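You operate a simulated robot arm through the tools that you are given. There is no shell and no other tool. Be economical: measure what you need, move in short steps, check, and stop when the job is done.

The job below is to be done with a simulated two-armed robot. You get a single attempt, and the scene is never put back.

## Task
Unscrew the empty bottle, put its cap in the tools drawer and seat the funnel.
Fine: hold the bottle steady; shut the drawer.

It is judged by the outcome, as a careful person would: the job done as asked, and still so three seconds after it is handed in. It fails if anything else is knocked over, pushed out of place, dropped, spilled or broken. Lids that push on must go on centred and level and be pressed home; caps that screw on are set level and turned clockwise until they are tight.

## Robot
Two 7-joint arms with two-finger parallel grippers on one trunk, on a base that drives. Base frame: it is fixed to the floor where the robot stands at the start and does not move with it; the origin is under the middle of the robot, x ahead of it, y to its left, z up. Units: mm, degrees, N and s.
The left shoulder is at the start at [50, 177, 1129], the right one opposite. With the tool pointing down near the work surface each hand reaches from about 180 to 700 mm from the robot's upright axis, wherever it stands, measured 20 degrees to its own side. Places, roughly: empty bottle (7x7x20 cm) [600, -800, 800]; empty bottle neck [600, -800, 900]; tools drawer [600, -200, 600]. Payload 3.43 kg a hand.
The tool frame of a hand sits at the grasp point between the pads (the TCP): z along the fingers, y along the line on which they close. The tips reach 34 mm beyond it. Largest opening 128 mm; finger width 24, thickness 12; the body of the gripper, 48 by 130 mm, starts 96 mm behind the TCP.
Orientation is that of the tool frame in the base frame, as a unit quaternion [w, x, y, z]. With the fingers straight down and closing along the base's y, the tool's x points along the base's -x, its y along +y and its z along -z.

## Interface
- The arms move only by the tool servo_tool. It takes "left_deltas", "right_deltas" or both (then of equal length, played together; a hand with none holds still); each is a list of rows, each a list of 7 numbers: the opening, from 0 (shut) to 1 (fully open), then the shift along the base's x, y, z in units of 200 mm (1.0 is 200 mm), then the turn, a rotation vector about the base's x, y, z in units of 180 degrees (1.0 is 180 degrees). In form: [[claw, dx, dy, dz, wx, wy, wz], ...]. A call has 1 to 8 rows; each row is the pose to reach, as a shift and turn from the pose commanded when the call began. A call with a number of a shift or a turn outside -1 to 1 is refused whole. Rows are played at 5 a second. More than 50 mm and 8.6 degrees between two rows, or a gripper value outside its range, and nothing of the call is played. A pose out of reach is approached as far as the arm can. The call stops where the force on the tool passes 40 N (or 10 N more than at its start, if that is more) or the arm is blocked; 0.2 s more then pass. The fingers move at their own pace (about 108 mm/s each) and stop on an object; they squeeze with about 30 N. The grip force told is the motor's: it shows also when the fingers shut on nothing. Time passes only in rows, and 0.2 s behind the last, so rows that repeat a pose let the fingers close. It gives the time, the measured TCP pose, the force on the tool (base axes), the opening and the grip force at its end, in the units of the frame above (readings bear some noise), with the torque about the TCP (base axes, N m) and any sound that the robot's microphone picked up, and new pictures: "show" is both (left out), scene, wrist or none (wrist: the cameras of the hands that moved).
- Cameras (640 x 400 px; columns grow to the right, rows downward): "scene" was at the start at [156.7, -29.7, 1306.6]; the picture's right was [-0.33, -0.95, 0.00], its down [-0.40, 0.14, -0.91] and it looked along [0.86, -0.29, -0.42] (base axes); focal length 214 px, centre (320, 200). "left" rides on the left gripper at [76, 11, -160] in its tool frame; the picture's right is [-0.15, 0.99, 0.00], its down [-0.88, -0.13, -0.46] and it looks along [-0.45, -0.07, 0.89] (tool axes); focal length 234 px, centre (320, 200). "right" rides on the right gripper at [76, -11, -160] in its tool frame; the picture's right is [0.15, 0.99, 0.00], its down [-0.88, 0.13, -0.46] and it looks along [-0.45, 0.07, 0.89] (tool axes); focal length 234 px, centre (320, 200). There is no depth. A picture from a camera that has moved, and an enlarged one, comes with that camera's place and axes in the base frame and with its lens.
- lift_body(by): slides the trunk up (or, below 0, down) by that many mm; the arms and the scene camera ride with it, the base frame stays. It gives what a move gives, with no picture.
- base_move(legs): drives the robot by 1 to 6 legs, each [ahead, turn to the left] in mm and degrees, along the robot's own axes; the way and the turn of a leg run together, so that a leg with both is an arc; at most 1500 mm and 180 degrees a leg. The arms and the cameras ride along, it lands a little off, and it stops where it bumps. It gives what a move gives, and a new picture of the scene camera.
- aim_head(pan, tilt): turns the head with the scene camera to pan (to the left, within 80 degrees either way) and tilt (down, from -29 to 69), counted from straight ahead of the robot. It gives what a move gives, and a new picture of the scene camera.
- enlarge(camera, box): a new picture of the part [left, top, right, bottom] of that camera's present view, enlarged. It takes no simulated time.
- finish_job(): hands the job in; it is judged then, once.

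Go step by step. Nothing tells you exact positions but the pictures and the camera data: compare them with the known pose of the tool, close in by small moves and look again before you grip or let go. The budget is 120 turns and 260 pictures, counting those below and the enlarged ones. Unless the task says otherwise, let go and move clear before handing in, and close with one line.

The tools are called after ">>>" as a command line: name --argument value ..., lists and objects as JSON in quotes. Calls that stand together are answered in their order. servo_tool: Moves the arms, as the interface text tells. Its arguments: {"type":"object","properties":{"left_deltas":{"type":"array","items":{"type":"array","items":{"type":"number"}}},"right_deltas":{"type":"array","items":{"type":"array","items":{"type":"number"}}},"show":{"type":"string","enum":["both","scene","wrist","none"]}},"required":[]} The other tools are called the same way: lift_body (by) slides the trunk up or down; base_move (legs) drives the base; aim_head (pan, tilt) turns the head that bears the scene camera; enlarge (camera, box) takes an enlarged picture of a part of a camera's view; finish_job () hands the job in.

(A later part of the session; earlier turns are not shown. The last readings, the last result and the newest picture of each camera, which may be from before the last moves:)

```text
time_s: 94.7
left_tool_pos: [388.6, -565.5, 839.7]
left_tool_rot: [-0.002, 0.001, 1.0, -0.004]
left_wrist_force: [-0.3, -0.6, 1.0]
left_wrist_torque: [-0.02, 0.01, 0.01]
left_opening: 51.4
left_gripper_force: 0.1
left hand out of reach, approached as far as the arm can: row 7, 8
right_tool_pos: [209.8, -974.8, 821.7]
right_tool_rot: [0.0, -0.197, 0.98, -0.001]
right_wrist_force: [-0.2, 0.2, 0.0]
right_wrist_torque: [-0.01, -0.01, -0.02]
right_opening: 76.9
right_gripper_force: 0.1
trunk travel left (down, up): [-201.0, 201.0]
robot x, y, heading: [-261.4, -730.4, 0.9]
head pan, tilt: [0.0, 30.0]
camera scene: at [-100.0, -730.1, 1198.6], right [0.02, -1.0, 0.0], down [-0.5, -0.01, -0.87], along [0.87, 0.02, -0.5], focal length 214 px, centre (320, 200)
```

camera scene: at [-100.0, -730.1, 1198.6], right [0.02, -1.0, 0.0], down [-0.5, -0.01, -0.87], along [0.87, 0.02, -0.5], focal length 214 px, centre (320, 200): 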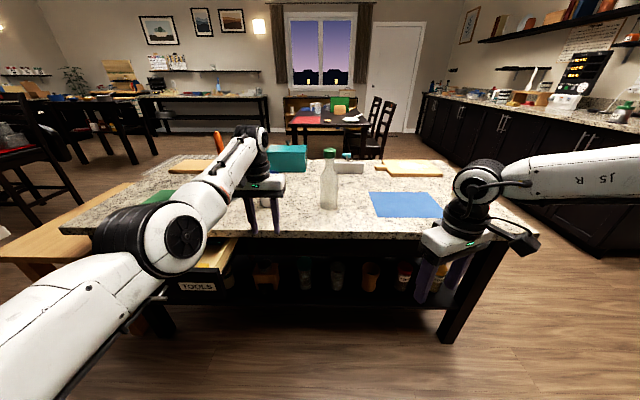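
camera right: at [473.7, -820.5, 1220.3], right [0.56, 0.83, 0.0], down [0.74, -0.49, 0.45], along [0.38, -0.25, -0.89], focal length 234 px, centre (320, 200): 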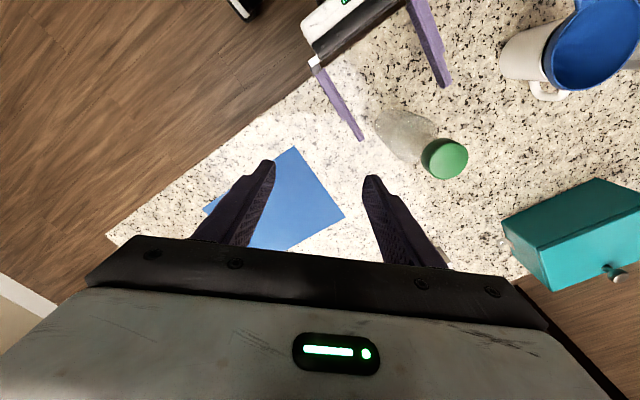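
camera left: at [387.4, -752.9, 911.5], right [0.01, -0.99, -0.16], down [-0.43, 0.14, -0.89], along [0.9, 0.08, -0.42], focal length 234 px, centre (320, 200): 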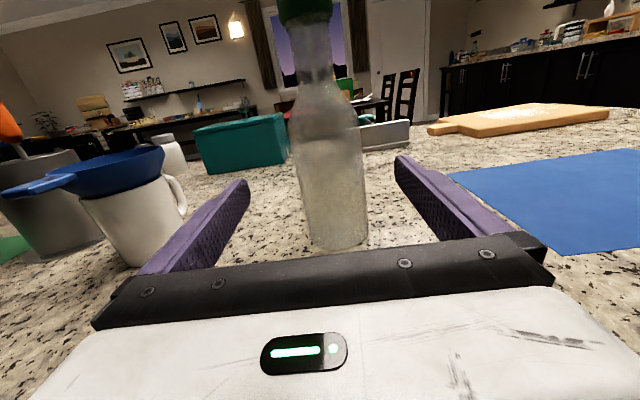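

The left arm is back in a good elbow-up, fingers-down posture. Now raise the trunk fully, drive forward and turn 22° to the right, so the bottle lies on the left arm's good side.

>>> lift_body --by 200

>>> servo_tool --left_deltas '[[0.5, -0.1, 0, 0.05, 0, 0, 0], [0.5, -0.2, 0, 0.1, 0, 0, 0], [0.5, -0.3, 0, 0.15, 0, 0, 0], [0.5, -0.4, 0, 0.2, 0, 0, 0], [0.5, -0.5, 0, 0.2, 0, 0, 0]]' --right_deltas '[[0.6, -0.05, 0, 0, 0, 0, -0.02], [0.6, -0.1, 0, 0, 0, 0, -0.04], [0.6, -0.15, 0, 0, 0, 0, -0.06], [0.6, -0.2, 0, 0, 0, 0, -0.08], [0.7, -0.25, 0, 0, 0, 0, -0.1]]' --show "none"

>>> base_move --legs '[[345, 0]]'

```text
time_s: 96.9
left_tool_pos: [389.1, -566.7, 1039.0]
left_tool_rot: [-0.002, 0.001, 1.0, -0.003]
left_wrist_force: [0.4, 0.4, -0.3]
left_wrist_torque: [-0.02, 0.06, 0.01]
left_opening: 51.1
left_gripper_force: 0.2
right_tool_pos: [210.4, -974.2, 1020.6]
right_tool_rot: [-0.001, -0.197, 0.98, 0.0]
right_wrist_force: [0.3, 0.4, 0.6]
right_wrist_torque: [-0.02, -0.01, -0.01]
right_opening: 76.8
right_gripper_force: 0.0
trunk travel left (down, up): [-401.0, 1.0]
robot x, y, heading: [-261.7, -731.0, 1.1]
head pan, tilt: [0.0, 30.0]
```

```text
time_s: 98.1
left_tool_pos: [351.9, -541.4, 1073.3]
left_tool_rot: [-0.004, -0.012, 1.0, 0.0]
left_wrist_force: [-0.1, 0.1, -1.1]
left_wrist_torque: [-0.01, -0.04, 0.05]
left_opening: 64.0
left_gripper_force: 0.1
left hand out of reach, approached as far as the arm can: row 3, 4, 5
right_tool_pos: [161.8, -974.4, 1021.5]
right_tool_rot: [-0.001, -0.039, 0.999, -0.001]
right_wrist_force: [0.4, -0.2, 0.1]
right_wrist_torque: [0.0, 0.01, 0.02]
right_opening: 89.7
right_gripper_force: 0.1
trunk travel left (down, up): [-401.0, 1.0]
robot x, y, heading: [-256.0, -733.1, 1.0]
head pan, tilt: [0.0, 30.0]
```

```text
time_s: 100.3
left_tool_pos: [693.5, -540.2, 1076.8]
left_tool_rot: [-0.001, -0.008, 1.0, -0.001]
left_wrist_force: [0.4, -0.3, -0.4]
left_wrist_torque: [0.01, 0.04, -0.05]
left_opening: 64.0
left_gripper_force: 0.1
right_tool_pos: [500.4, -972.9, 1020.3]
right_tool_rot: [-0.001, -0.037, 0.999, -0.001]
right_wrist_force: [0.2, -0.5, 0.3]
right_wrist_torque: [-0.02, 0.02, -0.01]
right_opening: 89.6
right_gripper_force: 0.0
trunk travel left (down, up): [-401.0, 1.0]
robot x, y, heading: [83.6, -729.6, 0.7]
head pan, tilt: [0.0, 30.0]
camera scene: at [241.9, -725.5, 1398.5], right [0.01, -1.0, 0.0], down [-0.5, -0.01, -0.87], along [0.87, 0.01, -0.5], focal length 214 px, centre (320, 200)
```

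scene: 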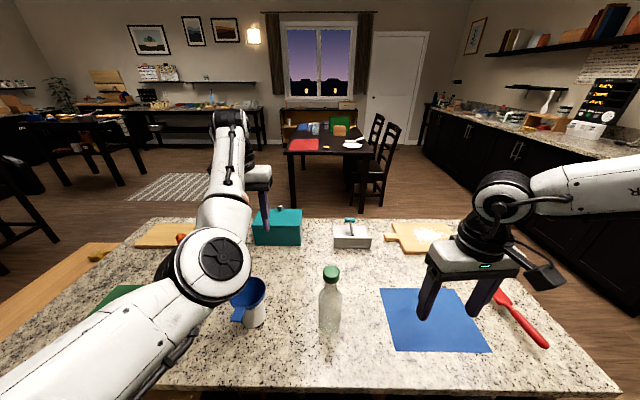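

Test whether the left, in this posture, already reaches above the cap without turning.

>>> servo_tool --left_deltas '[[0.5, -0.05, -0.13, 0, 0, 0, 0], [0.5, -0.1, -0.26, 0, 0, 0, 0], [0.5, -0.15, -0.4, 0, 0, 0, 0], [0.5, -0.2, -0.54, 0, 0, 0, 0], [0.5, -0.25, -0.68, 0, 0, 0, 0], [0.5, -0.3, -0.82, 0, 0, 0, 0], [0.5, -0.36, -0.94, 0, 0, 0, 0], [0.5, -0.41, -1.0, 0, 0, 0, 0]]' --show "scene"

```text
time_s: 102.1
left_tool_pos: [682.3, -688.9, 1077.7]
left_tool_rot: [0.004, -0.027, 1.0, -0.002]
left_wrist_force: [0.6, 0.1, 0.8]
left_wrist_torque: [0.01, -0.02, -0.02]
left_opening: 64.1
left_gripper_force: 0.1
left hand out of reach, approached as far as the arm can: row 1, 2, 3, 4, 5, 6, 7, 8
right_tool_pos: [500.5, -972.0, 1021.0]
right_tool_rot: [-0.001, -0.038, 0.999, -0.001]
right_wrist_force: [-0.8, -0.8, 0.3]
right_wrist_torque: [-0.01, 0.01, -0.02]
right_opening: 89.8
right_gripper_force: 0.1
trunk travel left (down, up): [-401.0, 1.0]
robot x, y, heading: [83.6, -727.8, 0.7]
head pan, tilt: [0.0, 30.0]
camera scene: at [241.3, -725.6, 1398.6], right [0.01, -1.0, 0.0], down [-0.5, -0.01, -0.87], along [0.87, 0.01, -0.5], focal length 214 px, centre (320, 200)
```

scene: 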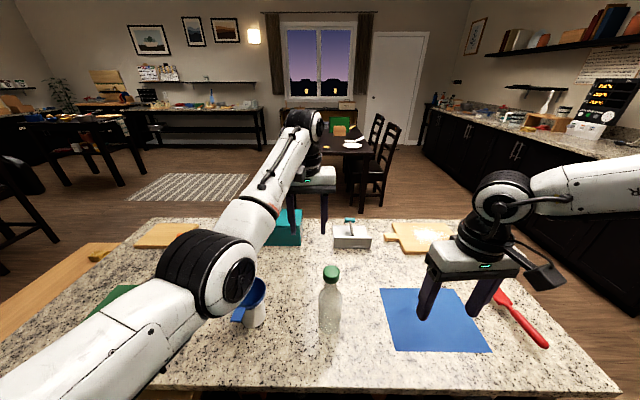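

In this posture the left arm is only too far out, not too short. Turn −6.7° and back 75 mm so the cap falls under it.

>>> base_move --legs '[[0, -6.7], [-76, 0]]'

>>> enlarge --camera "left" --box '[0, 0, 640, 400]'

```text
time_s: 103.7
left_tool_pos: [607.2, -752.0, 1073.6]
left_tool_rot: [0.001, 0.031, 1.0, 0.001]
left_wrist_force: [0.2, -0.8, 0.6]
left_wrist_torque: [-0.03, -0.06, 0.01]
left_opening: 63.8
left_gripper_force: 0.0
right_tool_pos: [394.0, -1011.1, 1021.0]
right_tool_rot: [0.0, 0.022, 1.0, -0.001]
right_wrist_force: [-1.0, 0.3, -0.4]
right_wrist_torque: [0.0, 0.0, -0.01]
right_opening: 89.7
right_gripper_force: 0.0
trunk travel left (down, up): [-401.0, 1.0]
robot x, y, heading: [7.0, -723.3, -6.1]
head pan, tilt: [0.0, 30.0]
camera scene: at [165.9, -736.6, 1398.8], right [-0.11, -0.99, 0.0], down [-0.5, 0.05, -0.87], along [0.86, -0.09, -0.5], focal length 214 px, centre (320, 200)
```

scene: 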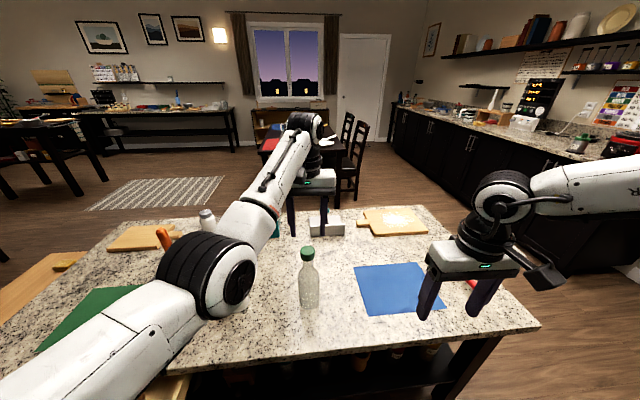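

```text
1.00 times, centred on (320, 200) of left (not enlarged: the box is as wide or as high as the picture)
camera zoom: at [532.2, -735.9, 1232.8], right [0.21, 0.98, 0.0], down [0.87, -0.19, 0.46], along [0.45, -0.09, -0.89], focal length 234 px, centre (320, 200)
```

zoom: 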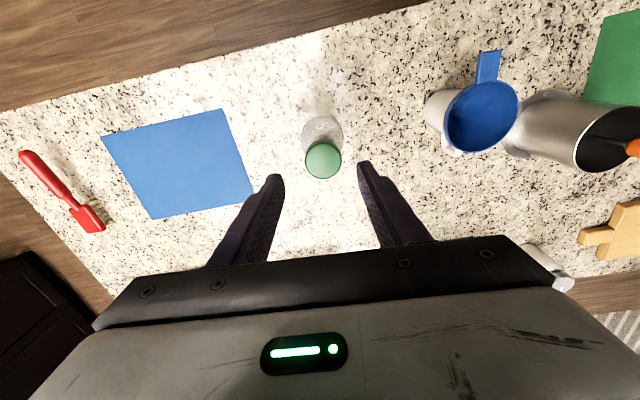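

Left hand is right above the cap: cap axis ≈ (609,−748). Now bring the right hand: yaw 22°, pitch 45°, to a stand-off in front-right of the bottle.

>>> servo_tool --right_deltas '[[0.8, 0.05, 0.1, -0.03, 0, 0, 0.032], [1, 0.1, 0.2, -0.06, 0, 0, 0.064], [1, 0.14, 0.35, -0.1, 0, 0, 0.096], [1, 0.18, 0.5, -0.15, 0, 0, 0.125]]' --show "none"

>>> servo_tool --right_deltas '[[1, 0, 0, -0.08, 0.0143, -0.0392, 0], [1, 0, 0.02, -0.16, 0.0285, -0.0783, 0], [1, 0, 0.05, -0.24, 0.0428, -0.1175, 0], [1, 0, 0.1, -0.32, 0.057, -0.157, 0], [1, 0, 0.14, -0.4, 0.0713, -0.196, 0], [1, 0.0, 0.2, -0.45, 0.0855, -0.235, 0], [1, 0.0, 0.2, -0.45, 0.0855, -0.235, 0]]'

```text
time_s: 104.7
left_tool_pos: [609.8, -749.4, 1072.4]
left_tool_rot: [0.0, 0.028, 1.0, 0.003]
left_wrist_force: [-0.2, -0.1, -0.1]
left_wrist_torque: [-0.02, 0.02, -0.01]
left_opening: 63.6
left_gripper_force: 0.0
right_tool_pos: [429.5, -913.9, 992.2]
right_tool_rot: [0.0, -0.174, 0.985, 0.001]
right_wrist_force: [0.2, 1.1, 0.4]
right_wrist_torque: [-0.05, 0.0, 0.01]
right_opening: 128.0
right_gripper_force: 0.2
trunk travel left (down, up): [-401.0, 1.0]
robot x, y, heading: [9.1, -721.2, -5.6]
head pan, tilt: [0.0, 30.0]
```

```text
time_s: 106.3
left_tool_pos: [609.9, -748.6, 1072.7]
left_tool_rot: [0.0, 0.028, 1.0, 0.002]
left_wrist_force: [-0.3, -0.3, 0.4]
left_wrist_torque: [-0.02, -0.03, -0.01]
left_opening: 64.1
left_gripper_force: 0.0
right_tool_pos: [444.2, -879.1, 949.9]
right_tool_rot: [0.374, -0.161, 0.911, 0.065]
right_wrist_force: [-0.1, 0.3, 0.1]
right_wrist_torque: [-0.04, 0.0, 0.03]
right_opening: 127.9
right_gripper_force: 0.0
right hand out of reach, approached as far as the arm can: row 5, 6, 7
trunk travel left (down, up): [-401.0, 1.0]
robot x, y, heading: [10.8, -718.7, -5.9]
head pan, tilt: [0.0, 30.0]
camera scene: at [166.9, -736.9, 1398.6], right [-0.11, -0.99, 0.0], down [-0.5, 0.05, -0.87], along [0.86, -0.09, -0.5], focal length 214 px, centre (320, 200)
camera right: at [291.3, -947.9, 1009.9], right [-0.44, 0.89, -0.1], down [0.24, 0.23, 0.94], along [0.87, 0.39, -0.32], focal length 234 px, centre (320, 200)
```

scene: 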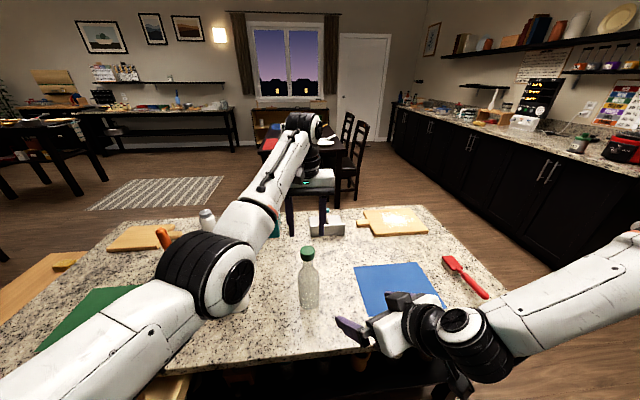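
right: 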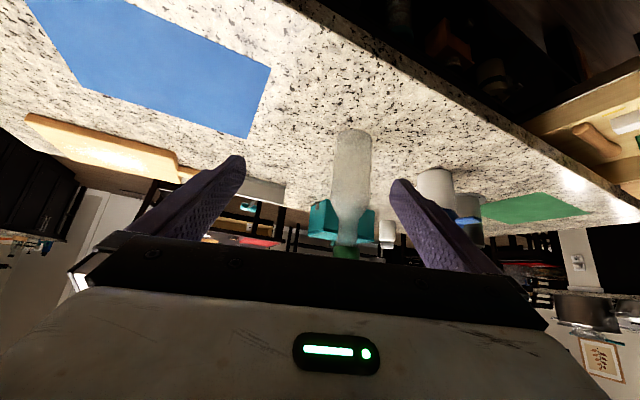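

>>> servo_tool --right_deltas '[[1, 0.05, 0.1, -0.1, 0, 0, 0], [1, 0.1, 0.2, -0.2, 0, 0, 0], [1, 0.15, 0.3, -0.3, 0, 0, 0], [1, 0.2, 0.4, -0.4, 0, 0, 0], [1, 0.26, 0.44, -0.5, 0, 0, 0], [1, 0.26, 0.44, -0.58, 0, 0, 0]]'

```text
time_s: 107.7
left_tool_pos: [609.9, -750.1, 1072.1]
left_tool_rot: [0.0, 0.03, 1.0, 0.003]
left_wrist_force: [-0.1, 0.5, 0.2]
left_wrist_torque: [-0.02, -0.01, -0.02]
left_opening: 63.9
left_gripper_force: 0.1
right_tool_pos: [465.0, -880.7, 945.6]
right_tool_rot: [0.376, -0.161, 0.91, 0.066]
right_wrist_force: [0.4, -0.3, 0.4]
right_wrist_torque: [-0.03, -0.02, 0.02]
right_opening: 128.1
right_gripper_force: 0.0
right hand out of reach, approached as far as the arm can: row 1, 2, 3, 4, 5, 6
trunk travel left (down, up): [-401.0, 1.0]
robot x, y, heading: [9.7, -720.9, -5.9]
head pan, tilt: [0.0, 30.0]
camera scene: at [166.8, -736.8, 1398.6], right [-0.11, -0.99, 0.0], down [-0.5, 0.05, -0.87], along [0.86, -0.09, -0.5], focal length 214 px, centre (320, 200)
camera right: at [312.5, -949.1, 1005.7], right [-0.44, 0.89, -0.1], down [0.24, 0.23, 0.94], along [0.87, 0.39, -0.31], focal length 234 px, centre (320, 200)
```

scene: 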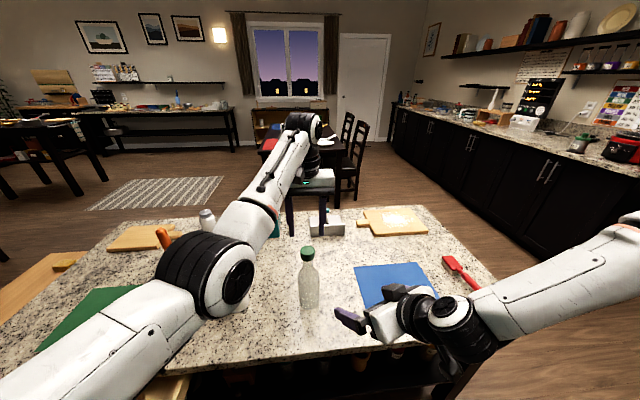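
right: 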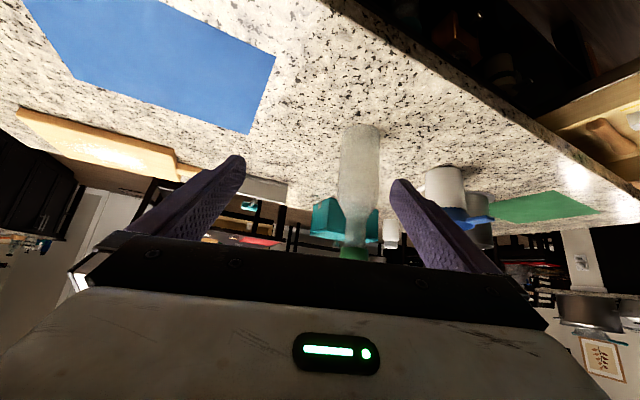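

The elbow-out right arm prefers pointing to the left; I'll yaw the hand 40° more so it approaches the bottle from the right over the blue mat.

>>> servo_tool --right_deltas '[[1, 0.04, -0.02, 0, 0, 0, 0.045], [1, 0.08, -0.03, -0.05, 0, 0, 0.09], [1, 0.15, -0.03, -0.1, 0, 0, 0.135], [1, 0.2, 0.0, -0.2, 0, 0, 0.18], [1, 0.3, 0.0, -0.3, 0, 0, 0.222], [1, 0.4, 0.05, -0.4, 0, 0, 0.222], [1, 0.42, 0.1, -0.48, 0, 0, 0.222], [1, 0.42, 0.1, -0.48, 0, 0, 0.222]]'

```text
time_s: 109.5
left_tool_pos: [609.9, -750.0, 1072.2]
left_tool_rot: [0.0, 0.028, 1.0, 0.003]
left_wrist_force: [0.1, -0.2, -0.4]
left_wrist_torque: [0.01, 0.03, 0.01]
left_opening: 63.9
left_gripper_force: 0.0
right_tool_pos: [507.0, -895.7, 923.1]
right_tool_rot: [0.332, -0.462, 0.8, 0.191]
right_wrist_force: [0.2, 0.6, 0.1]
right_wrist_torque: [-0.04, -0.04, 0.0]
right_opening: 128.0
right_gripper_force: 0.1
right hand out of reach, approached as far as the arm can: row 2, 3, 4, 5, 6, 7, 8
trunk travel left (down, up): [-401.0, 1.0]
robot x, y, heading: [8.9, -718.5, -6.2]
head pan, tilt: [0.0, 30.0]
camera scene: at [166.7, -736.7, 1398.7], right [-0.11, -0.99, 0.0], down [-0.5, 0.05, -0.87], along [0.86, -0.09, -0.5], focal length 214 px, centre (320, 200)
camera right: at [432.8, -1046.8, 982.3], right [-0.91, 0.41, -0.11], down [0.04, 0.33, 0.94], along [0.42, 0.85, -0.31], focal length 234 px, centre (320, 200)
```

scene: 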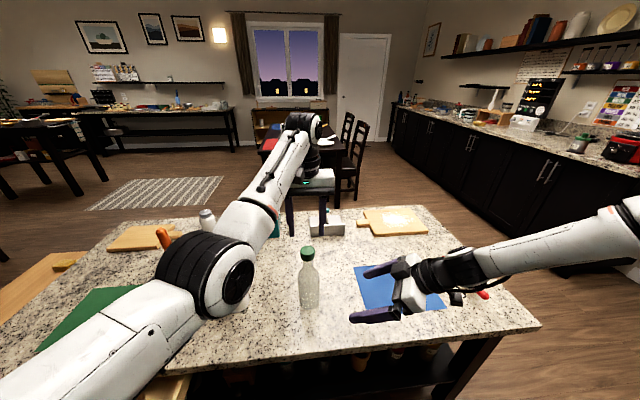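
right: 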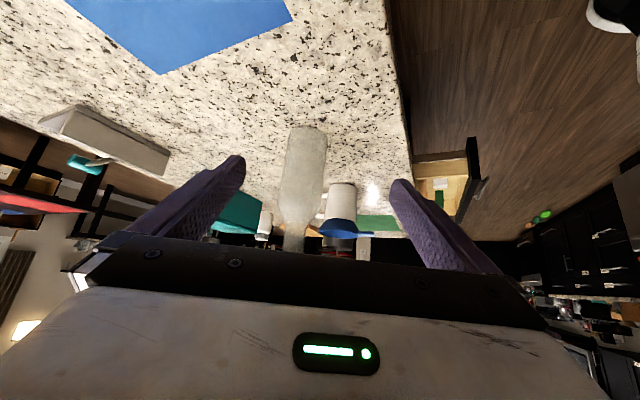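

>>> servo_tool --right_deltas '[[1, 0.05, 0, -0.03, 0.015, -0.004, 0.018], [1, 0.1, 0, -0.06, 0.03, -0.007, 0.036], [1, 0.16, 0, -0.12, 0.05, -0.01, 0.054], [1, 0.22, 0, -0.18, 0.07, -0.013, 0.073], [1, 0.28, 0, -0.24, 0.09, -0.016, 0.09], [1, 0.34, 0.05, -0.3, 0.109, -0.02, 0.111], [1, 0.41, 0.1, -0.37, 0.109, -0.02, 0.111], [1, 0.41, 0.14, -0.42, 0.109, -0.02, 0.111]]'

```text
time_s: 111.3
left_tool_pos: [608.8, -749.4, 1072.2]
left_tool_rot: [0.001, 0.029, 1.0, 0.003]
left_wrist_force: [0.0, 0.3, -0.2]
left_wrist_torque: [0.0, 0.0, 0.02]
left_opening: 64.3
left_gripper_force: 0.0
right_tool_pos: [477.4, -906.1, 982.3]
right_tool_rot: [0.392, -0.536, 0.653, 0.364]
right_wrist_force: [-0.4, -0.3, 0.2]
right_wrist_torque: [-0.03, 0.03, -0.02]
right_opening: 128.1
right_gripper_force: 0.2
right hand out of reach, approached as far as the arm can: row 1, 2, 3, 4, 5, 6, 7, 8
trunk travel left (down, up): [-401.0, 1.0]
robot x, y, heading: [6.8, -721.4, -6.1]
head pan, tilt: [0.0, 30.0]
camera scene: at [166.8, -736.7, 1398.6], right [-0.11, -0.99, 0.0], down [-0.5, 0.05, -0.87], along [0.86, -0.09, -0.5], focal length 214 px, centre (320, 200)
camera right: at [461.0, -1083.9, 982.9], right [-0.99, 0.1, -0.08], down [-0.08, -0.02, 1.0], along [0.1, 0.99, 0.03], focal length 234 px, centre (320, 200)
```

scene: 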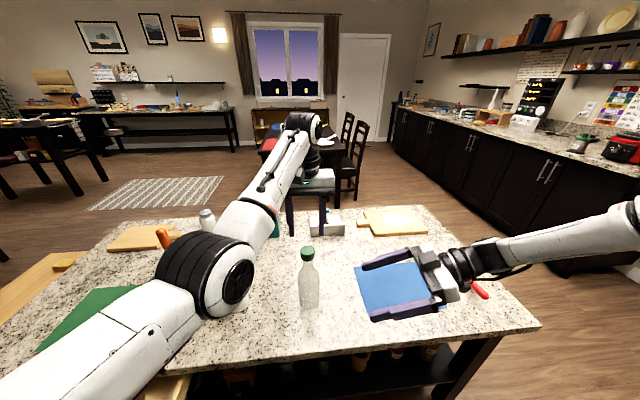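
right: 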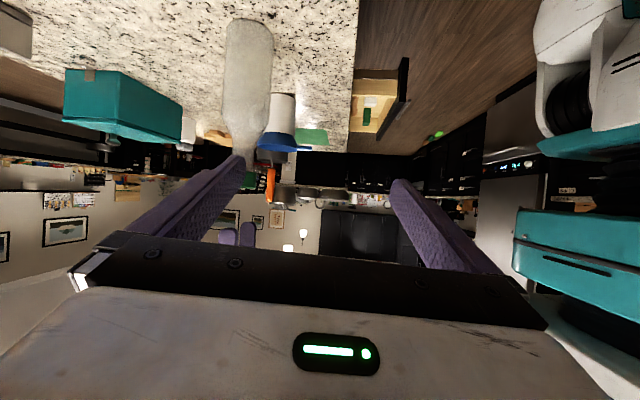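

The right arm does much better as the fingers-down unscrewer close in, so I return to that assignment, with the base turned ~20° left and the left hand holding the bottle pitched-down from the front-left. First put the right hand back to fingers-down and out of the way.

>>> servo_tool --right_deltas '[[1, -0.08, -0.08, 0.04, -0.0303, 0.0217, -0.0275], [0.8, -0.16, -0.16, 0.08, -0.0606, 0.0434, -0.055], [0.6, -0.24, -0.25, 0.12, -0.0909, 0.0651, -0.0825], [0.6, -0.32, -0.33, 0.16, -0.1212, 0.0868, -0.11], [0.6, -0.4, -0.42, 0.2, -0.1515, 0.1085, -0.1375]]' --show "none"

>>> servo_tool --right_deltas '[[0.6, -0.08, -0.1, 0.04, -0.0303, 0.0217, -0.0275], [0.6, -0.16, -0.2, 0.08, -0.0606, 0.0434, -0.055], [0.6, -0.24, -0.3, 0.12, -0.0909, 0.0651, -0.0825], [0.6, -0.32, -0.4, 0.16, -0.1212, 0.0868, -0.11], [0.6, -0.4, -0.5, 0.2, -0.1515, 0.1085, -0.1375], [0.6, -0.45, -0.6, 0.2, -0.1515, 0.1085, -0.1375]]' --show "scene"

```text
time_s: 112.5
left_tool_pos: [608.8, -749.6, 1073.4]
left_tool_rot: [0.001, 0.029, 1.0, 0.003]
left_wrist_force: [-0.6, 0.0, -0.9]
left_wrist_torque: [-0.03, -0.01, 0.0]
left_opening: 64.0
left_gripper_force: 0.0
right_tool_pos: [391.0, -994.6, 1012.5]
right_tool_rot: [0.214, -0.392, 0.873, 0.196]
right_wrist_force: [-1.1, -0.3, 0.2]
right_wrist_torque: [0.0, -0.04, -0.01]
right_opening: 77.0
right_gripper_force: 0.0
right hand out of reach, approached as far as the arm can: row 5
trunk travel left (down, up): [-401.0, 1.0]
robot x, y, heading: [6.6, -718.7, -6.0]
head pan, tilt: [0.0, 30.0]
```

```text
time_s: 113.9
left_tool_pos: [609.8, -749.7, 1071.6]
left_tool_rot: [0.0, 0.028, 1.0, 0.003]
left_wrist_force: [1.0, 0.2, 0.1]
left_wrist_torque: [0.02, 0.0, 0.0]
left_opening: 64.0
left_gripper_force: 0.2
right_tool_pos: [276.4, -1113.3, 912.8]
right_tool_rot: [0.083, -0.216, 0.969, 0.091]
right_wrist_force: [0.3, 0.5, 0.4]
right_wrist_torque: [-0.01, -0.01, -0.02]
right_opening: 76.8
right_gripper_force: 0.0
right hand out of reach, approached as far as the arm can: row 1, 2, 3, 4, 5, 6
trunk travel left (down, up): [-401.0, 1.0]
robot x, y, heading: [4.5, -718.3, -6.2]
head pan, tilt: [0.0, 30.0]
camera scene: at [167.1, -736.6, 1398.6], right [-0.11, -0.99, 0.0], down [-0.5, 0.05, -0.87], along [0.86, -0.09, -0.5], focal length 214 px, centre (320, 200)
```

scene: 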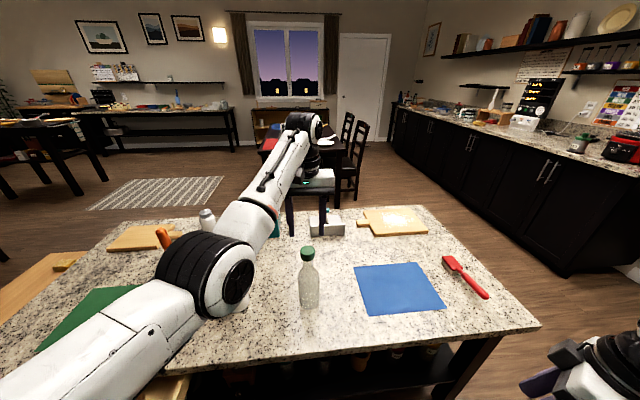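

>>> servo_tool --left_deltas '[[0.6, -0.03, -0.13, 0, 0, 0, 0], [0.7, -0.07, -0.26, 0, 0, 0, 0], [0.8, -0.11, -0.4, 0, 0, 0, 0], [0.9, -0.17, -0.53, 0, 0, 0, 0], [1, -0.24, -0.66, 0, 0, 0, 0], [1, -0.32, -0.79, 0, 0, 0, 0], [1, -0.4, -0.92, 0, 0, 0, 0], [1, -0.48, -1.0, 0, 0, 0, 0]]' --show "scene"

```text
time_s: 115.9
left_tool_pos: [527.5, -874.0, 1080.8]
left_tool_rot: [-0.009, -0.003, 1.0, -0.001]
left_wrist_force: [-0.1, 0.0, 0.3]
left_wrist_torque: [0.0, 0.02, -0.02]
left_opening: 128.0
left_gripper_force: 0.1
left hand out of reach, approached as far as the arm can: row 3, 4, 5, 6, 7, 8
right_tool_pos: [276.2, -1113.7, 913.6]
right_tool_rot: [0.084, -0.217, 0.968, 0.091]
right_wrist_force: [0.3, 0.2, -0.1]
right_wrist_torque: [-0.02, 0.02, 0.03]
right_opening: 76.9
right_gripper_force: 0.1
trunk travel left (down, up): [-401.0, 1.0]
robot x, y, heading: [7.4, -721.2, -6.1]
head pan, tilt: [0.0, 30.0]
stopped in row 8 (left hand): the arm was blocked; the commanded pose is now the measured one
camera scene: at [167.3, -736.4, 1398.6], right [-0.11, -0.99, 0.0], down [-0.5, 0.05, -0.87], along [0.86, -0.09, -0.5], focal length 214 px, centre (320, 200)
```

scene: 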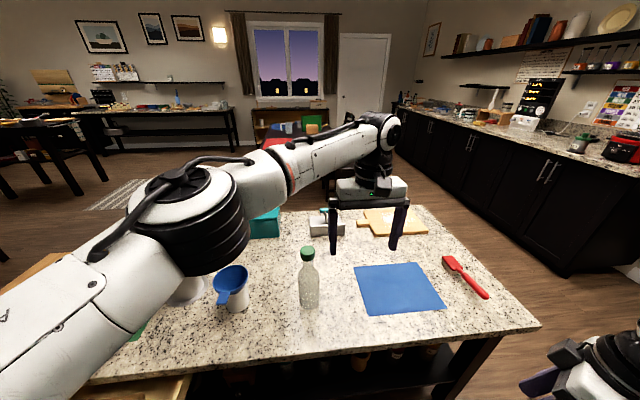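

The left arm has good inward reach now. Test pitching it ~45° here over the blue mat (free space).

>>> servo_tool --left_deltas '[[1, 0, 0, -0.05, 0, -0.042, 0], [1, 0, 0, -0.1, 0, -0.084, 0], [1, 0, 0, -0.2, 0, -0.126, 0], [1, 0, 0, -0.3, 0, -0.168, 0], [1, 0, 0, -0.4, 0, -0.21, 0], [1, 0, 0, -0.5, 0, -0.25, 0], [1, 0, 0, -0.65, 0, -0.25, 0], [1, 0, 0, -0.8, 0, -0.25, 0]]' --show "scene"

```text
time_s: 117.7
left_tool_pos: [524.9, -877.7, 921.4]
left_tool_rot: [0.376, 0.001, 0.927, 0.0]
left_wrist_force: [-0.1, -0.1, -0.3]
left_wrist_torque: [-0.03, -0.01, 0.02]
left_opening: 127.7
left_gripper_force: 0.0
right_tool_pos: [276.0, -1113.7, 913.8]
right_tool_rot: [0.085, -0.216, 0.968, 0.091]
right_wrist_force: [0.5, 0.0, 0.1]
right_wrist_torque: [0.0, 0.02, -0.03]
right_opening: 76.9
right_gripper_force: 0.0
trunk travel left (down, up): [-401.0, 1.0]
robot x, y, heading: [10.5, -724.0, -6.4]
head pan, tilt: [0.0, 30.0]
camera scene: at [166.8, -736.8, 1398.7], right [-0.11, -0.99, 0.0], down [-0.5, 0.05, -0.87], along [0.86, -0.09, -0.5], focal length 214 px, centre (320, 200)
```

scene: 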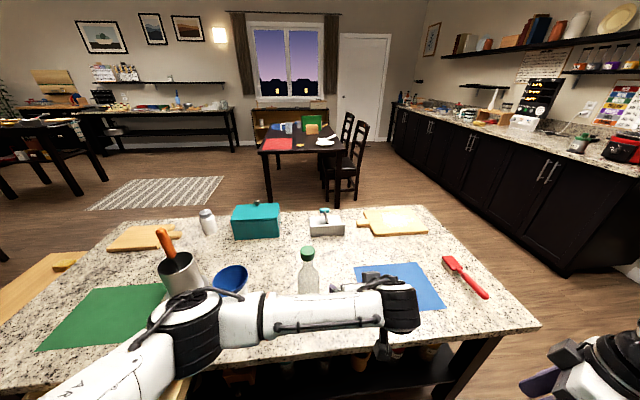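

Works nicely. Raise the left hand clear, then turn the base +21° and advance 78 mm to the working stance.

>>> servo_tool --left_deltas '[[1, 0, 0, 0.15, 0, 0, 0], [1, 0, 0, 0.3, 0, 0, 0], [1, 0, 0, 0.45, 0, 0, 0], [1, 0, 0, 0.6, 0, 0, 0], [1, 0, 0, 0.75, 0, 0, 0], [1, 0, 0, 0.75, 0, 0, 0]]' --show "none"

```text
time_s: 119.1
left_tool_pos: [525.2, -876.5, 1070.0]
left_tool_rot: [0.375, 0.001, 0.927, 0.001]
left_wrist_force: [0.1, 0.6, -0.3]
left_wrist_torque: [0.04, -0.01, -0.02]
left_opening: 128.0
left_gripper_force: 0.1
right_tool_pos: [275.4, -1114.3, 913.4]
right_tool_rot: [0.084, -0.216, 0.969, 0.09]
right_wrist_force: [0.8, 0.3, 0.5]
right_wrist_torque: [0.02, -0.02, -0.02]
right_opening: 77.0
right_gripper_force: 0.1
trunk travel left (down, up): [-401.0, 1.0]
robot x, y, heading: [8.8, -721.2, -6.4]
head pan, tilt: [0.0, 30.0]
```

>>> base_move --legs '[[0, 21.5], [78, 0]]'

```text
time_s: 121.3
left_tool_pos: [622.5, -652.1, 1070.0]
left_tool_rot: [0.368, -0.174, 0.911, 0.071]
left_wrist_force: [0.6, 0.2, 0.9]
left_wrist_torque: [-0.01, -0.01, 0.02]
left_opening: 128.1
left_gripper_force: 0.0
right_tool_pos: [478.1, -963.9, 911.5]
right_tool_rot: [0.066, -0.394, 0.911, 0.104]
right_wrist_force: [-0.2, 0.3, 0.6]
right_wrist_torque: [0.04, 0.03, 0.03]
right_opening: 76.9
right_gripper_force: 0.1
trunk travel left (down, up): [-401.0, 1.0]
robot x, y, heading: [82.9, -704.6, 15.8]
head pan, tilt: [0.0, 30.0]
camera scene: at [237.4, -655.0, 1398.5], right [0.27, -0.96, 0.0], down [-0.48, -0.14, -0.87], along [0.83, 0.24, -0.5], focal length 214 px, centre (320, 200)
```

scene: 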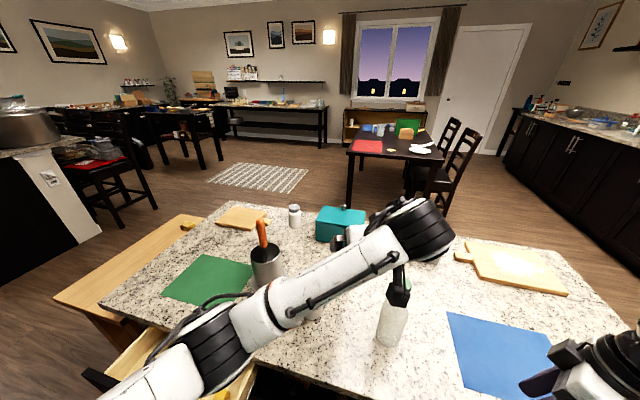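

Now shift the left hand over the bottle at safe height, yaw it to point straight ahead.

>>> servo_tool --left_deltas '[[1, -0.01, -0.1, 0, 0, 0, -0.03], [1, -0.02, -0.2, 0, 0, 0, -0.06], [1, -0.04, -0.3, 0, 0, 0, -0.09], [1, -0.06, -0.4, 0, 0, 0, -0.12], [1, -0.07, -0.485, 0, 0, 0, -0.12], [1, -0.07, -0.485, 0, 0, 0, -0.12]]'

```text
time_s: 122.9
left_tool_pos: [632.1, -681.1, 1048.5]
left_tool_rot: [0.372, -0.033, 0.926, 0.052]
left_wrist_force: [0.3, -0.3, -0.4]
left_wrist_torque: [0.02, 0.0, -0.03]
left_opening: 128.0
left_gripper_force: 0.0
right_tool_pos: [477.7, -963.9, 914.0]
right_tool_rot: [0.066, -0.395, 0.91, 0.105]
right_wrist_force: [-0.4, -0.3, -0.5]
right_wrist_torque: [-0.01, 0.01, -0.02]
right_opening: 76.9
right_gripper_force: 0.0
trunk travel left (down, up): [-401.0, 1.0]
robot x, y, heading: [81.1, -699.7, 15.9]
head pan, tilt: [0.0, 30.0]
stopped in row 6 (left hand): the arm was blocked; the commanded pose is now the measured one
camera scene: at [236.6, -655.1, 1398.6], right [0.27, -0.96, 0.0], down [-0.48, -0.14, -0.87], along [0.83, 0.24, -0.5], focal length 214 px, centre (320, 200)
camera left: at [466.8, -690.5, 1111.6], right [0.0, 0.98, 0.17], down [0.34, -0.16, 0.93], along [0.94, 0.05, -0.33], focal length 234 px, centre (320, 200)
```

scene: 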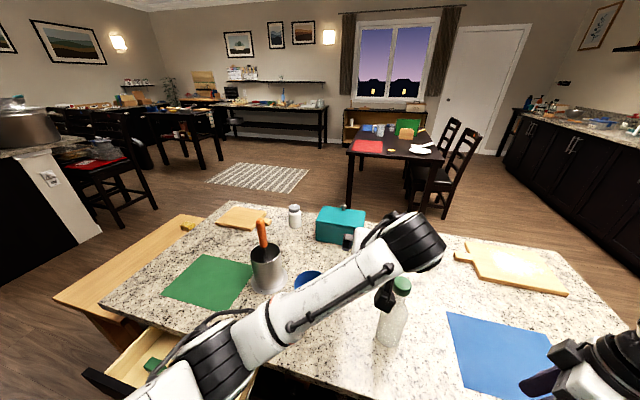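
left: 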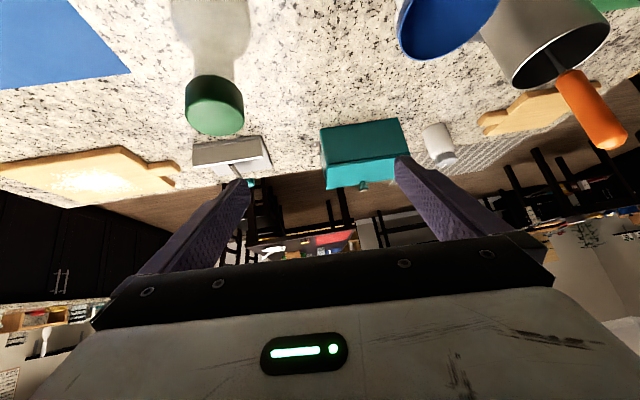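

>>> servo_tool --left_deltas '[[1, 0, 0, 0.02, 0, 0, 0.03], [1, 0, 0, 0.04, 0, 0, 0.06], [1, 0, 0, 0.04, 0, 0, 0.09], [1, -0.03, -0.08, 0.04, 0, 0, 0.1], [1, -0.06, -0.16, 0.04, 0, 0, 0.11], [1, -0.09, -0.25, 0.04, 0, 0, 0.12], [1, -0.115, -0.34, 0.02, 0, 0, 0.12], [1, -0.115, -0.34, 0, 0, 0, 0.12]]' --show "wrist"

```text
time_s: 124.9
left_tool_pos: [630.9, -681.1, 1050.1]
left_tool_rot: [0.351, -0.218, 0.902, 0.127]
left_wrist_force: [-0.8, -0.1, -0.4]
left_wrist_torque: [0.0, 0.02, 0.01]
left_opening: 127.9
left_gripper_force: 0.1
left hand out of reach, approached as far as the arm can: row 6, 7, 8
right_tool_pos: [478.7, -963.4, 912.7]
right_tool_rot: [0.066, -0.396, 0.91, 0.105]
right_wrist_force: [-1.1, -0.5, -0.3]
right_wrist_torque: [-0.01, -0.03, 0.01]
right_opening: 76.7
right_gripper_force: 0.1
trunk travel left (down, up): [-401.0, 1.0]
robot x, y, heading: [82.9, -698.6, 15.8]
head pan, tilt: [0.0, 30.0]
stopped in row 8 (left hand): the arm was blocked; the commanded pose is now the measured one
camera left: at [483.9, -754.2, 1114.7], right [-0.38, 0.91, 0.18], down [0.38, -0.02, 0.92], along [0.84, 0.42, -0.34], focal length 234 px, centre (320, 200)
```

left: 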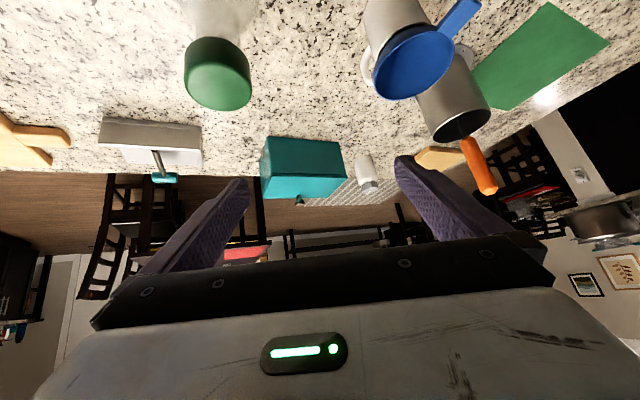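

Instead of forcing the arm, turn the base −7.5° and back 20 mm so the hand lines up with the bottle.

>>> base_move --legs '[[0, -7.5], [-20, 0]]'

>>> enlarge --camera "left" --box '[0, 0, 640, 400]'

```text
time_s: 126.3
left_tool_pos: [608.5, -756.3, 1051.3]
left_tool_rot: [0.359, -0.158, 0.914, 0.104]
left_wrist_force: [-0.6, 0.4, 0.4]
left_wrist_torque: [0.0, 0.01, -0.03]
left_opening: 128.1
left_gripper_force: 0.0
right_tool_pos: [419.8, -1016.5, 913.8]
right_tool_rot: [0.072, -0.335, 0.934, 0.101]
right_wrist_force: [0.2, 0.0, 0.2]
right_wrist_torque: [-0.02, 0.01, -0.02]
right_opening: 76.9
right_gripper_force: 0.1
trunk travel left (down, up): [-401.0, 1.0]
robot x, y, heading: [62.9, -702.0, 8.2]
head pan, tilt: [0.0, 30.0]
camera scene: at [220.4, -678.8, 1398.8], right [0.14, -0.99, 0.0], down [-0.49, -0.07, -0.87], along [0.86, 0.12, -0.5], focal length 214 px, centre (320, 200)
```

scene: 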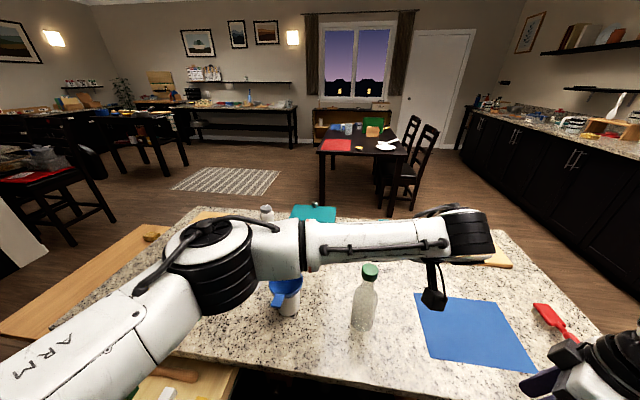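

```text
1.00 times, centred on (320, 200) of left (not enlarged: the box is as wide or as high as the picture)
camera zoom: at [452.4, -809.8, 1115.1], right [-0.26, 0.95, 0.18], down [0.37, -0.07, 0.93], along [0.89, 0.3, -0.34], focal length 234 px, centre (320, 200)
```

zoom: 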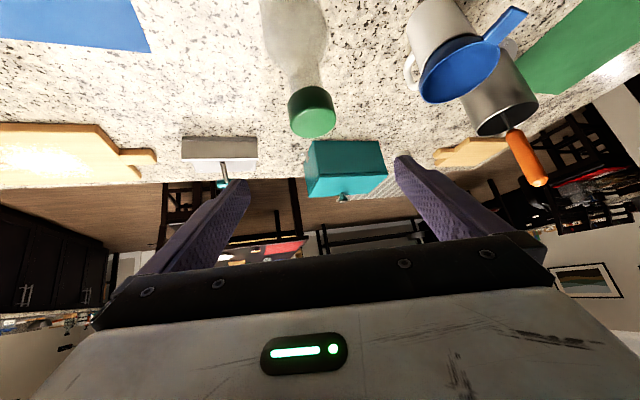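

The hand is now over the bottle. Level the roll, centre (7 mm in y) and descend around it to z≈930, then look.

>>> servo_tool --left_deltas '[[1, 0, 0.036, 0, -0.011, -0.005, 0.013], [1, 0, 0.036, 0, -0.022, -0.011, 0.0256], [1, 0, 0.036, -0.15, -0.022, -0.011, 0.0256], [1, 0, 0.036, -0.3, -0.022, -0.011, 0.0256], [1, 0, 0.036, -0.45, -0.022, -0.011, 0.0256], [1, 0, 0.036, -0.6, -0.022, -0.011, 0.0256], [1, 0, 0.036, -0.6, -0.022, -0.011, 0.0256]]'

```text
time_s: 128.1
left_tool_pos: [627.7, -709.4, 931.8]
left_tool_rot: [0.374, -0.228, 0.893, 0.106]
left_wrist_force: [0.2, 0.3, 0.0]
left_wrist_torque: [0.0, 0.0, -0.02]
left_opening: 128.1
left_gripper_force: 0.0
right_tool_pos: [419.5, -1016.7, 914.5]
right_tool_rot: [0.073, -0.335, 0.934, 0.1]
right_wrist_force: [0.4, 0.1, 0.4]
right_wrist_torque: [-0.03, 0.01, 0.02]
right_opening: 76.9
right_gripper_force: 0.0
trunk travel left (down, up): [-401.0, 1.0]
robot x, y, heading: [63.0, -699.2, 8.5]
head pan, tilt: [0.0, 30.0]
stopped in row 7 (left hand): the arm was blocked; the commanded pose is now the measured one
camera scene: at [221.6, -678.4, 1398.6], right [0.14, -0.99, 0.0], down [-0.49, -0.07, -0.87], along [0.86, 0.12, -0.5], focal length 214 px, centre (320, 200)
camera left: at [477.3, -781.3, 989.5], right [-0.39, 0.91, 0.12], down [0.32, 0.01, 0.95], along [0.86, 0.41, -0.3], focal length 234 px, centre (320, 200)
```

scene: 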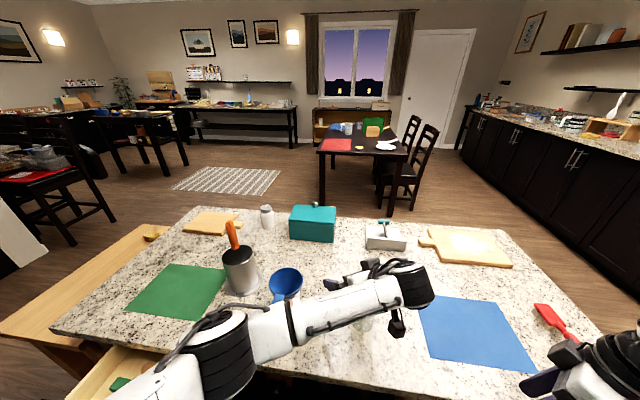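
left: 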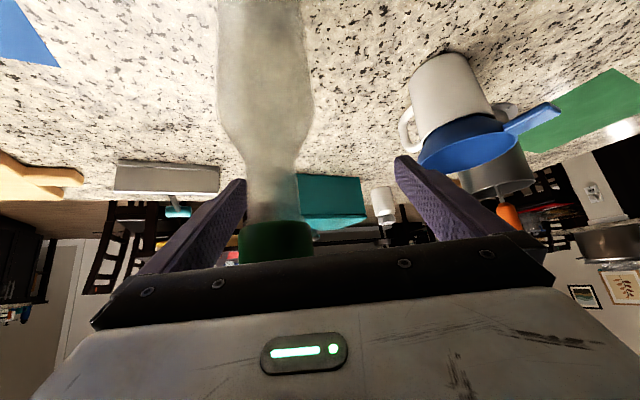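

The left hand drifted near a joint limit close to the bottle, so I go straight up out of there carefully.

>>> servo_tool --left_deltas '[[1, 0, -0.02, 0.1, 0, 0, 0], [1, 0, -0.04, 0.25, 0, 0, 0], [1, 0, -0.06, 0.4, 0, 0, 0], [1, 0, -0.08, 0.55, 0, 0, 0], [1, 0, -0.1, 0.7, 0, 0, 0]]'

```text
time_s: 129.5
left_tool_pos: [643.3, -687.7, 1059.5]
left_tool_rot: [0.367, -0.255, 0.885, 0.131]
left_wrist_force: [0.4, -0.2, -0.1]
left_wrist_torque: [-0.01, 0.01, 0.0]
left_opening: 128.1
left_gripper_force: 0.1
right_tool_pos: [419.6, -1017.5, 913.5]
right_tool_rot: [0.073, -0.335, 0.934, 0.101]
right_wrist_force: [-0.1, -0.2, 0.9]
right_wrist_torque: [0.01, 0.0, 0.03]
right_opening: 76.8
right_gripper_force: 0.1
trunk travel left (down, up): [-401.0, 1.0]
robot x, y, heading: [65.0, -700.7, 8.3]
head pan, tilt: [0.0, 30.0]
stopped in row 5 (left hand): the arm was blocked; the commanded pose is now the measured one
camera scene: at [221.6, -678.4, 1398.6], right [0.14, -0.99, 0.0], down [-0.5, -0.07, -0.87], along [0.86, 0.12, -0.5], focal length 214 px, centre (320, 200)
camera left: at [499.1, -771.2, 1116.1], right [-0.45, 0.88, 0.15], down [0.33, 0.01, 0.94], along [0.83, 0.48, -0.3], focal length 234 px, centre (320, 200)
```

scene: 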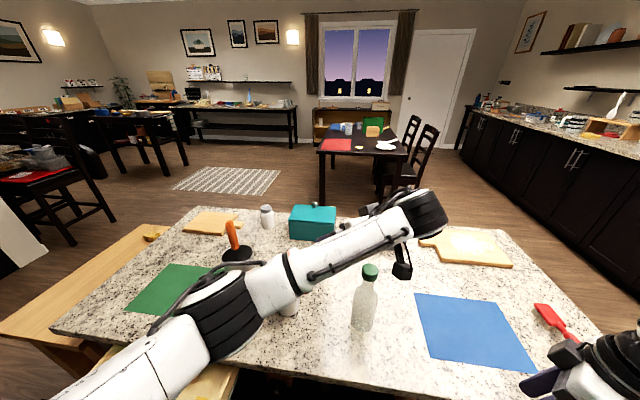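
left: 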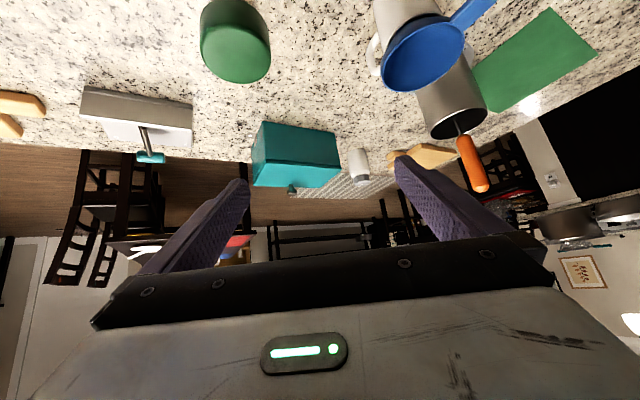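

New stance idea: the left (long-reach, fingers down) unscrews and the right holds from the right side, pointing mostly left at 45°, with the trunk ~80 mm lower. First left back to fingers-down and up; right rotates in free space.

>>> servo_tool --left_deltas '[[1, 0, 0, 0.05, -0.025, 0.034, 0], [1, 0, 0, 0.1, -0.05, 0.068, 0], [1, 0, 0, 0.15, -0.075, 0.103, 0], [0.8, 0, 0, 0.2, -0.1, 0.137, 0], [0.6, 0, 0, 0.2, -0.125, 0.172, 0], [0.6, 0, 0, 0.2, -0.149, 0.206, 0], [0.6, 0, 0, 0.2, -0.149, 0.206, 0]]' --right_deltas '[[1, 0.05, 0.02, 0, 0.022, -0.023, 0.028], [1, 0.1, 0.05, 0, 0.044, -0.046, 0.056], [1, 0.15, 0.1, 0, 0.066, -0.069, 0.084], [1, 0.2, 0.15, 0, 0.088, -0.092, 0.112], [1, 0.25, 0.2, 0, 0.11, -0.115, 0.14], [1, 0.35, 0.3, 0, 0.1324, -0.137, 0.1686], [1, 0.45, 0.4, 0, 0.1324, -0.137, 0.1686]]'

```text
time_s: 131.3
left_tool_pos: [646.3, -651.6, 1094.1]
left_tool_rot: [-0.004, -0.304, 0.953, -0.005]
left_wrist_force: [-0.2, -0.6, 0.1]
left_wrist_torque: [-0.01, 0.02, -0.01]
left_opening: 77.1
left_gripper_force: 0.0
left hand out of reach, approached as far as the arm can: row 6, 7
right_tool_pos: [510.9, -936.0, 916.0]
right_tool_rot: [0.305, -0.556, 0.738, 0.231]
right_wrist_force: [0.4, -0.7, -1.1]
right_wrist_torque: [-0.02, 0.04, -0.02]
right_opening: 127.9
right_gripper_force: 0.1
trunk travel left (down, up): [-401.0, 1.0]
robot x, y, heading: [65.4, -700.7, 8.6]
head pan, tilt: [0.0, 30.0]
stopped in row 7 (left hand): the arm was blocked; the commanded pose is now the measured one
camera scene: at [221.3, -678.5, 1398.6], right [0.14, -0.99, 0.0], down [-0.49, -0.07, -0.87], along [0.86, 0.12, -0.5], focal length 214 px, centre (320, 200)
camera right: at [475.6, -1100.0, 974.6], right [-0.98, 0.17, -0.1], down [-0.04, 0.33, 0.94], along [0.2, 0.93, -0.31], focal length 234 px, centre (320, 200)
camera left: at [578.4, -684.8, 1253.9], right [-0.45, 0.89, -0.01], down [0.8, 0.41, 0.45], along [0.4, 0.19, -0.89], focal length 234 px, centre (320, 200)
```

scene: 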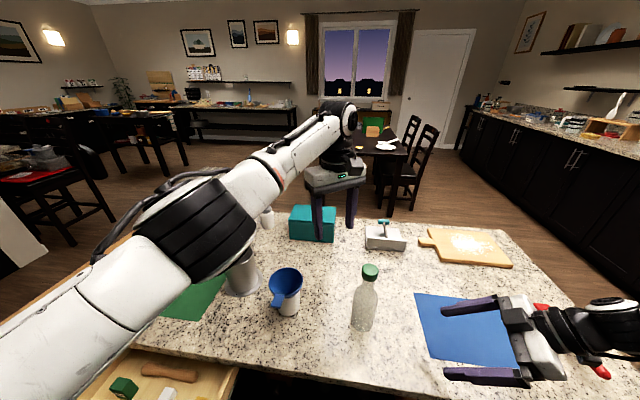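
right: 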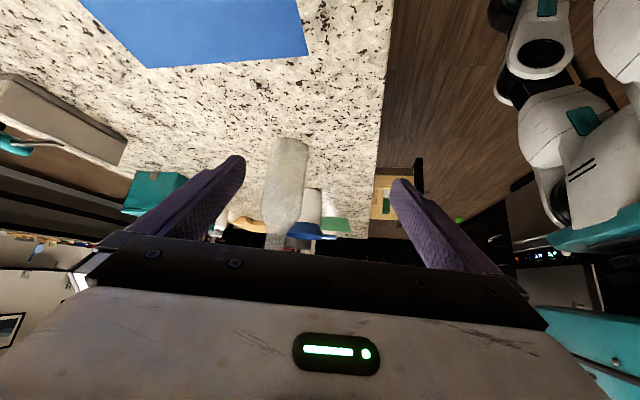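
left: 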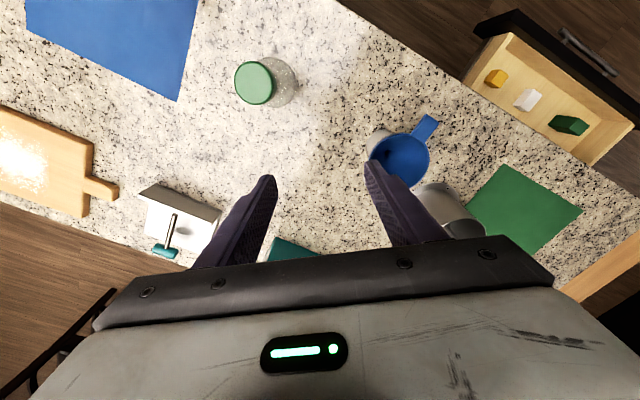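

Right pose reached cleanly. Lower the trunk 80 mm and move the right hand toward its stand-off.

>>> lift_body --by -80

>>> servo_tool --right_deltas '[[1, 0.08, 0.03, 0, 0, 0, 0], [1, 0.16, 0.08, 0, 0, 0, 0], [1, 0.23, 0.15, 0, 0, 0, 0], [1, 0.29, 0.25, 0, 0, 0, 0], [1, 0.345, 0.35, 0, 0, 0, 0], [1, 0.345, 0.35, 0, 0, 0, 0]]'

```text
time_s: 132.5
left_tool_pos: [646.4, -654.2, 1014.5]
left_tool_rot: [-0.003, -0.302, 0.953, -0.006]
left_wrist_force: [-0.1, -0.6, -0.1]
left_wrist_torque: [-0.02, -0.01, -0.01]
left_opening: 77.0
left_gripper_force: 0.0
right_tool_pos: [511.1, -935.1, 834.6]
right_tool_rot: [0.304, -0.556, 0.738, 0.231]
right_wrist_force: [-0.8, 0.1, -0.2]
right_wrist_torque: [0.02, 0.0, -0.01]
right_opening: 127.9
right_gripper_force: 0.2
trunk travel left (down, up): [-321.0, 81.0]
robot x, y, heading: [64.7, -704.1, 8.3]
head pan, tilt: [0.0, 30.0]
```

```text
time_s: 133.9
left_tool_pos: [646.3, -653.4, 1014.0]
left_tool_rot: [-0.003, -0.302, 0.953, -0.006]
left_wrist_force: [-0.5, 0.0, 0.5]
left_wrist_torque: [-0.01, 0.02, -0.02]
left_opening: 76.6
left_gripper_force: 0.1
right_tool_pos: [578.7, -866.9, 836.8]
right_tool_rot: [0.305, -0.556, 0.739, 0.23]
right_wrist_force: [0.8, 0.1, 0.1]
right_wrist_torque: [-0.02, 0.01, 0.0]
right_opening: 128.0
right_gripper_force: 0.2
trunk travel left (down, up): [-321.0, 81.0]
robot x, y, heading: [62.0, -700.3, 8.3]
head pan, tilt: [0.0, 30.0]
camera scene: at [221.3, -678.8, 1318.6], right [0.14, -0.99, 0.0], down [-0.49, -0.07, -0.87], along [0.86, 0.12, -0.5], focal length 214 px, centre (320, 200)
camera right: at [543.5, -1030.7, 896.1], right [-0.98, 0.17, -0.1], down [-0.04, 0.33, 0.94], along [0.2, 0.93, -0.31], focal length 234 px, centre (320, 200)
```

scene: 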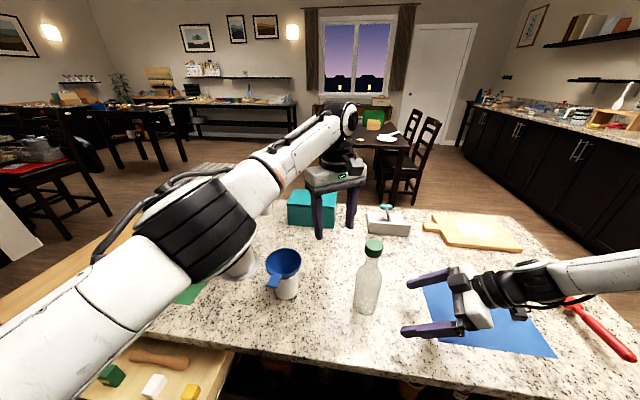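
right: 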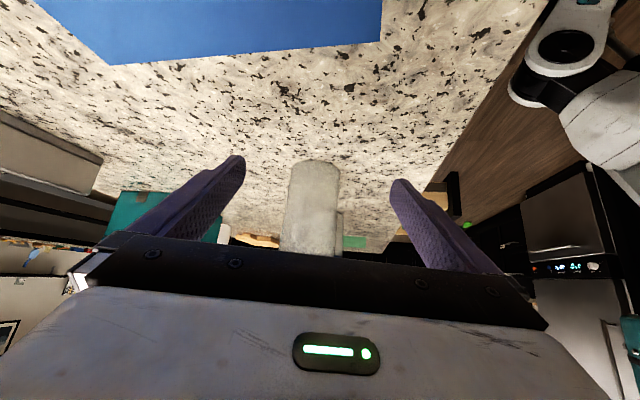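

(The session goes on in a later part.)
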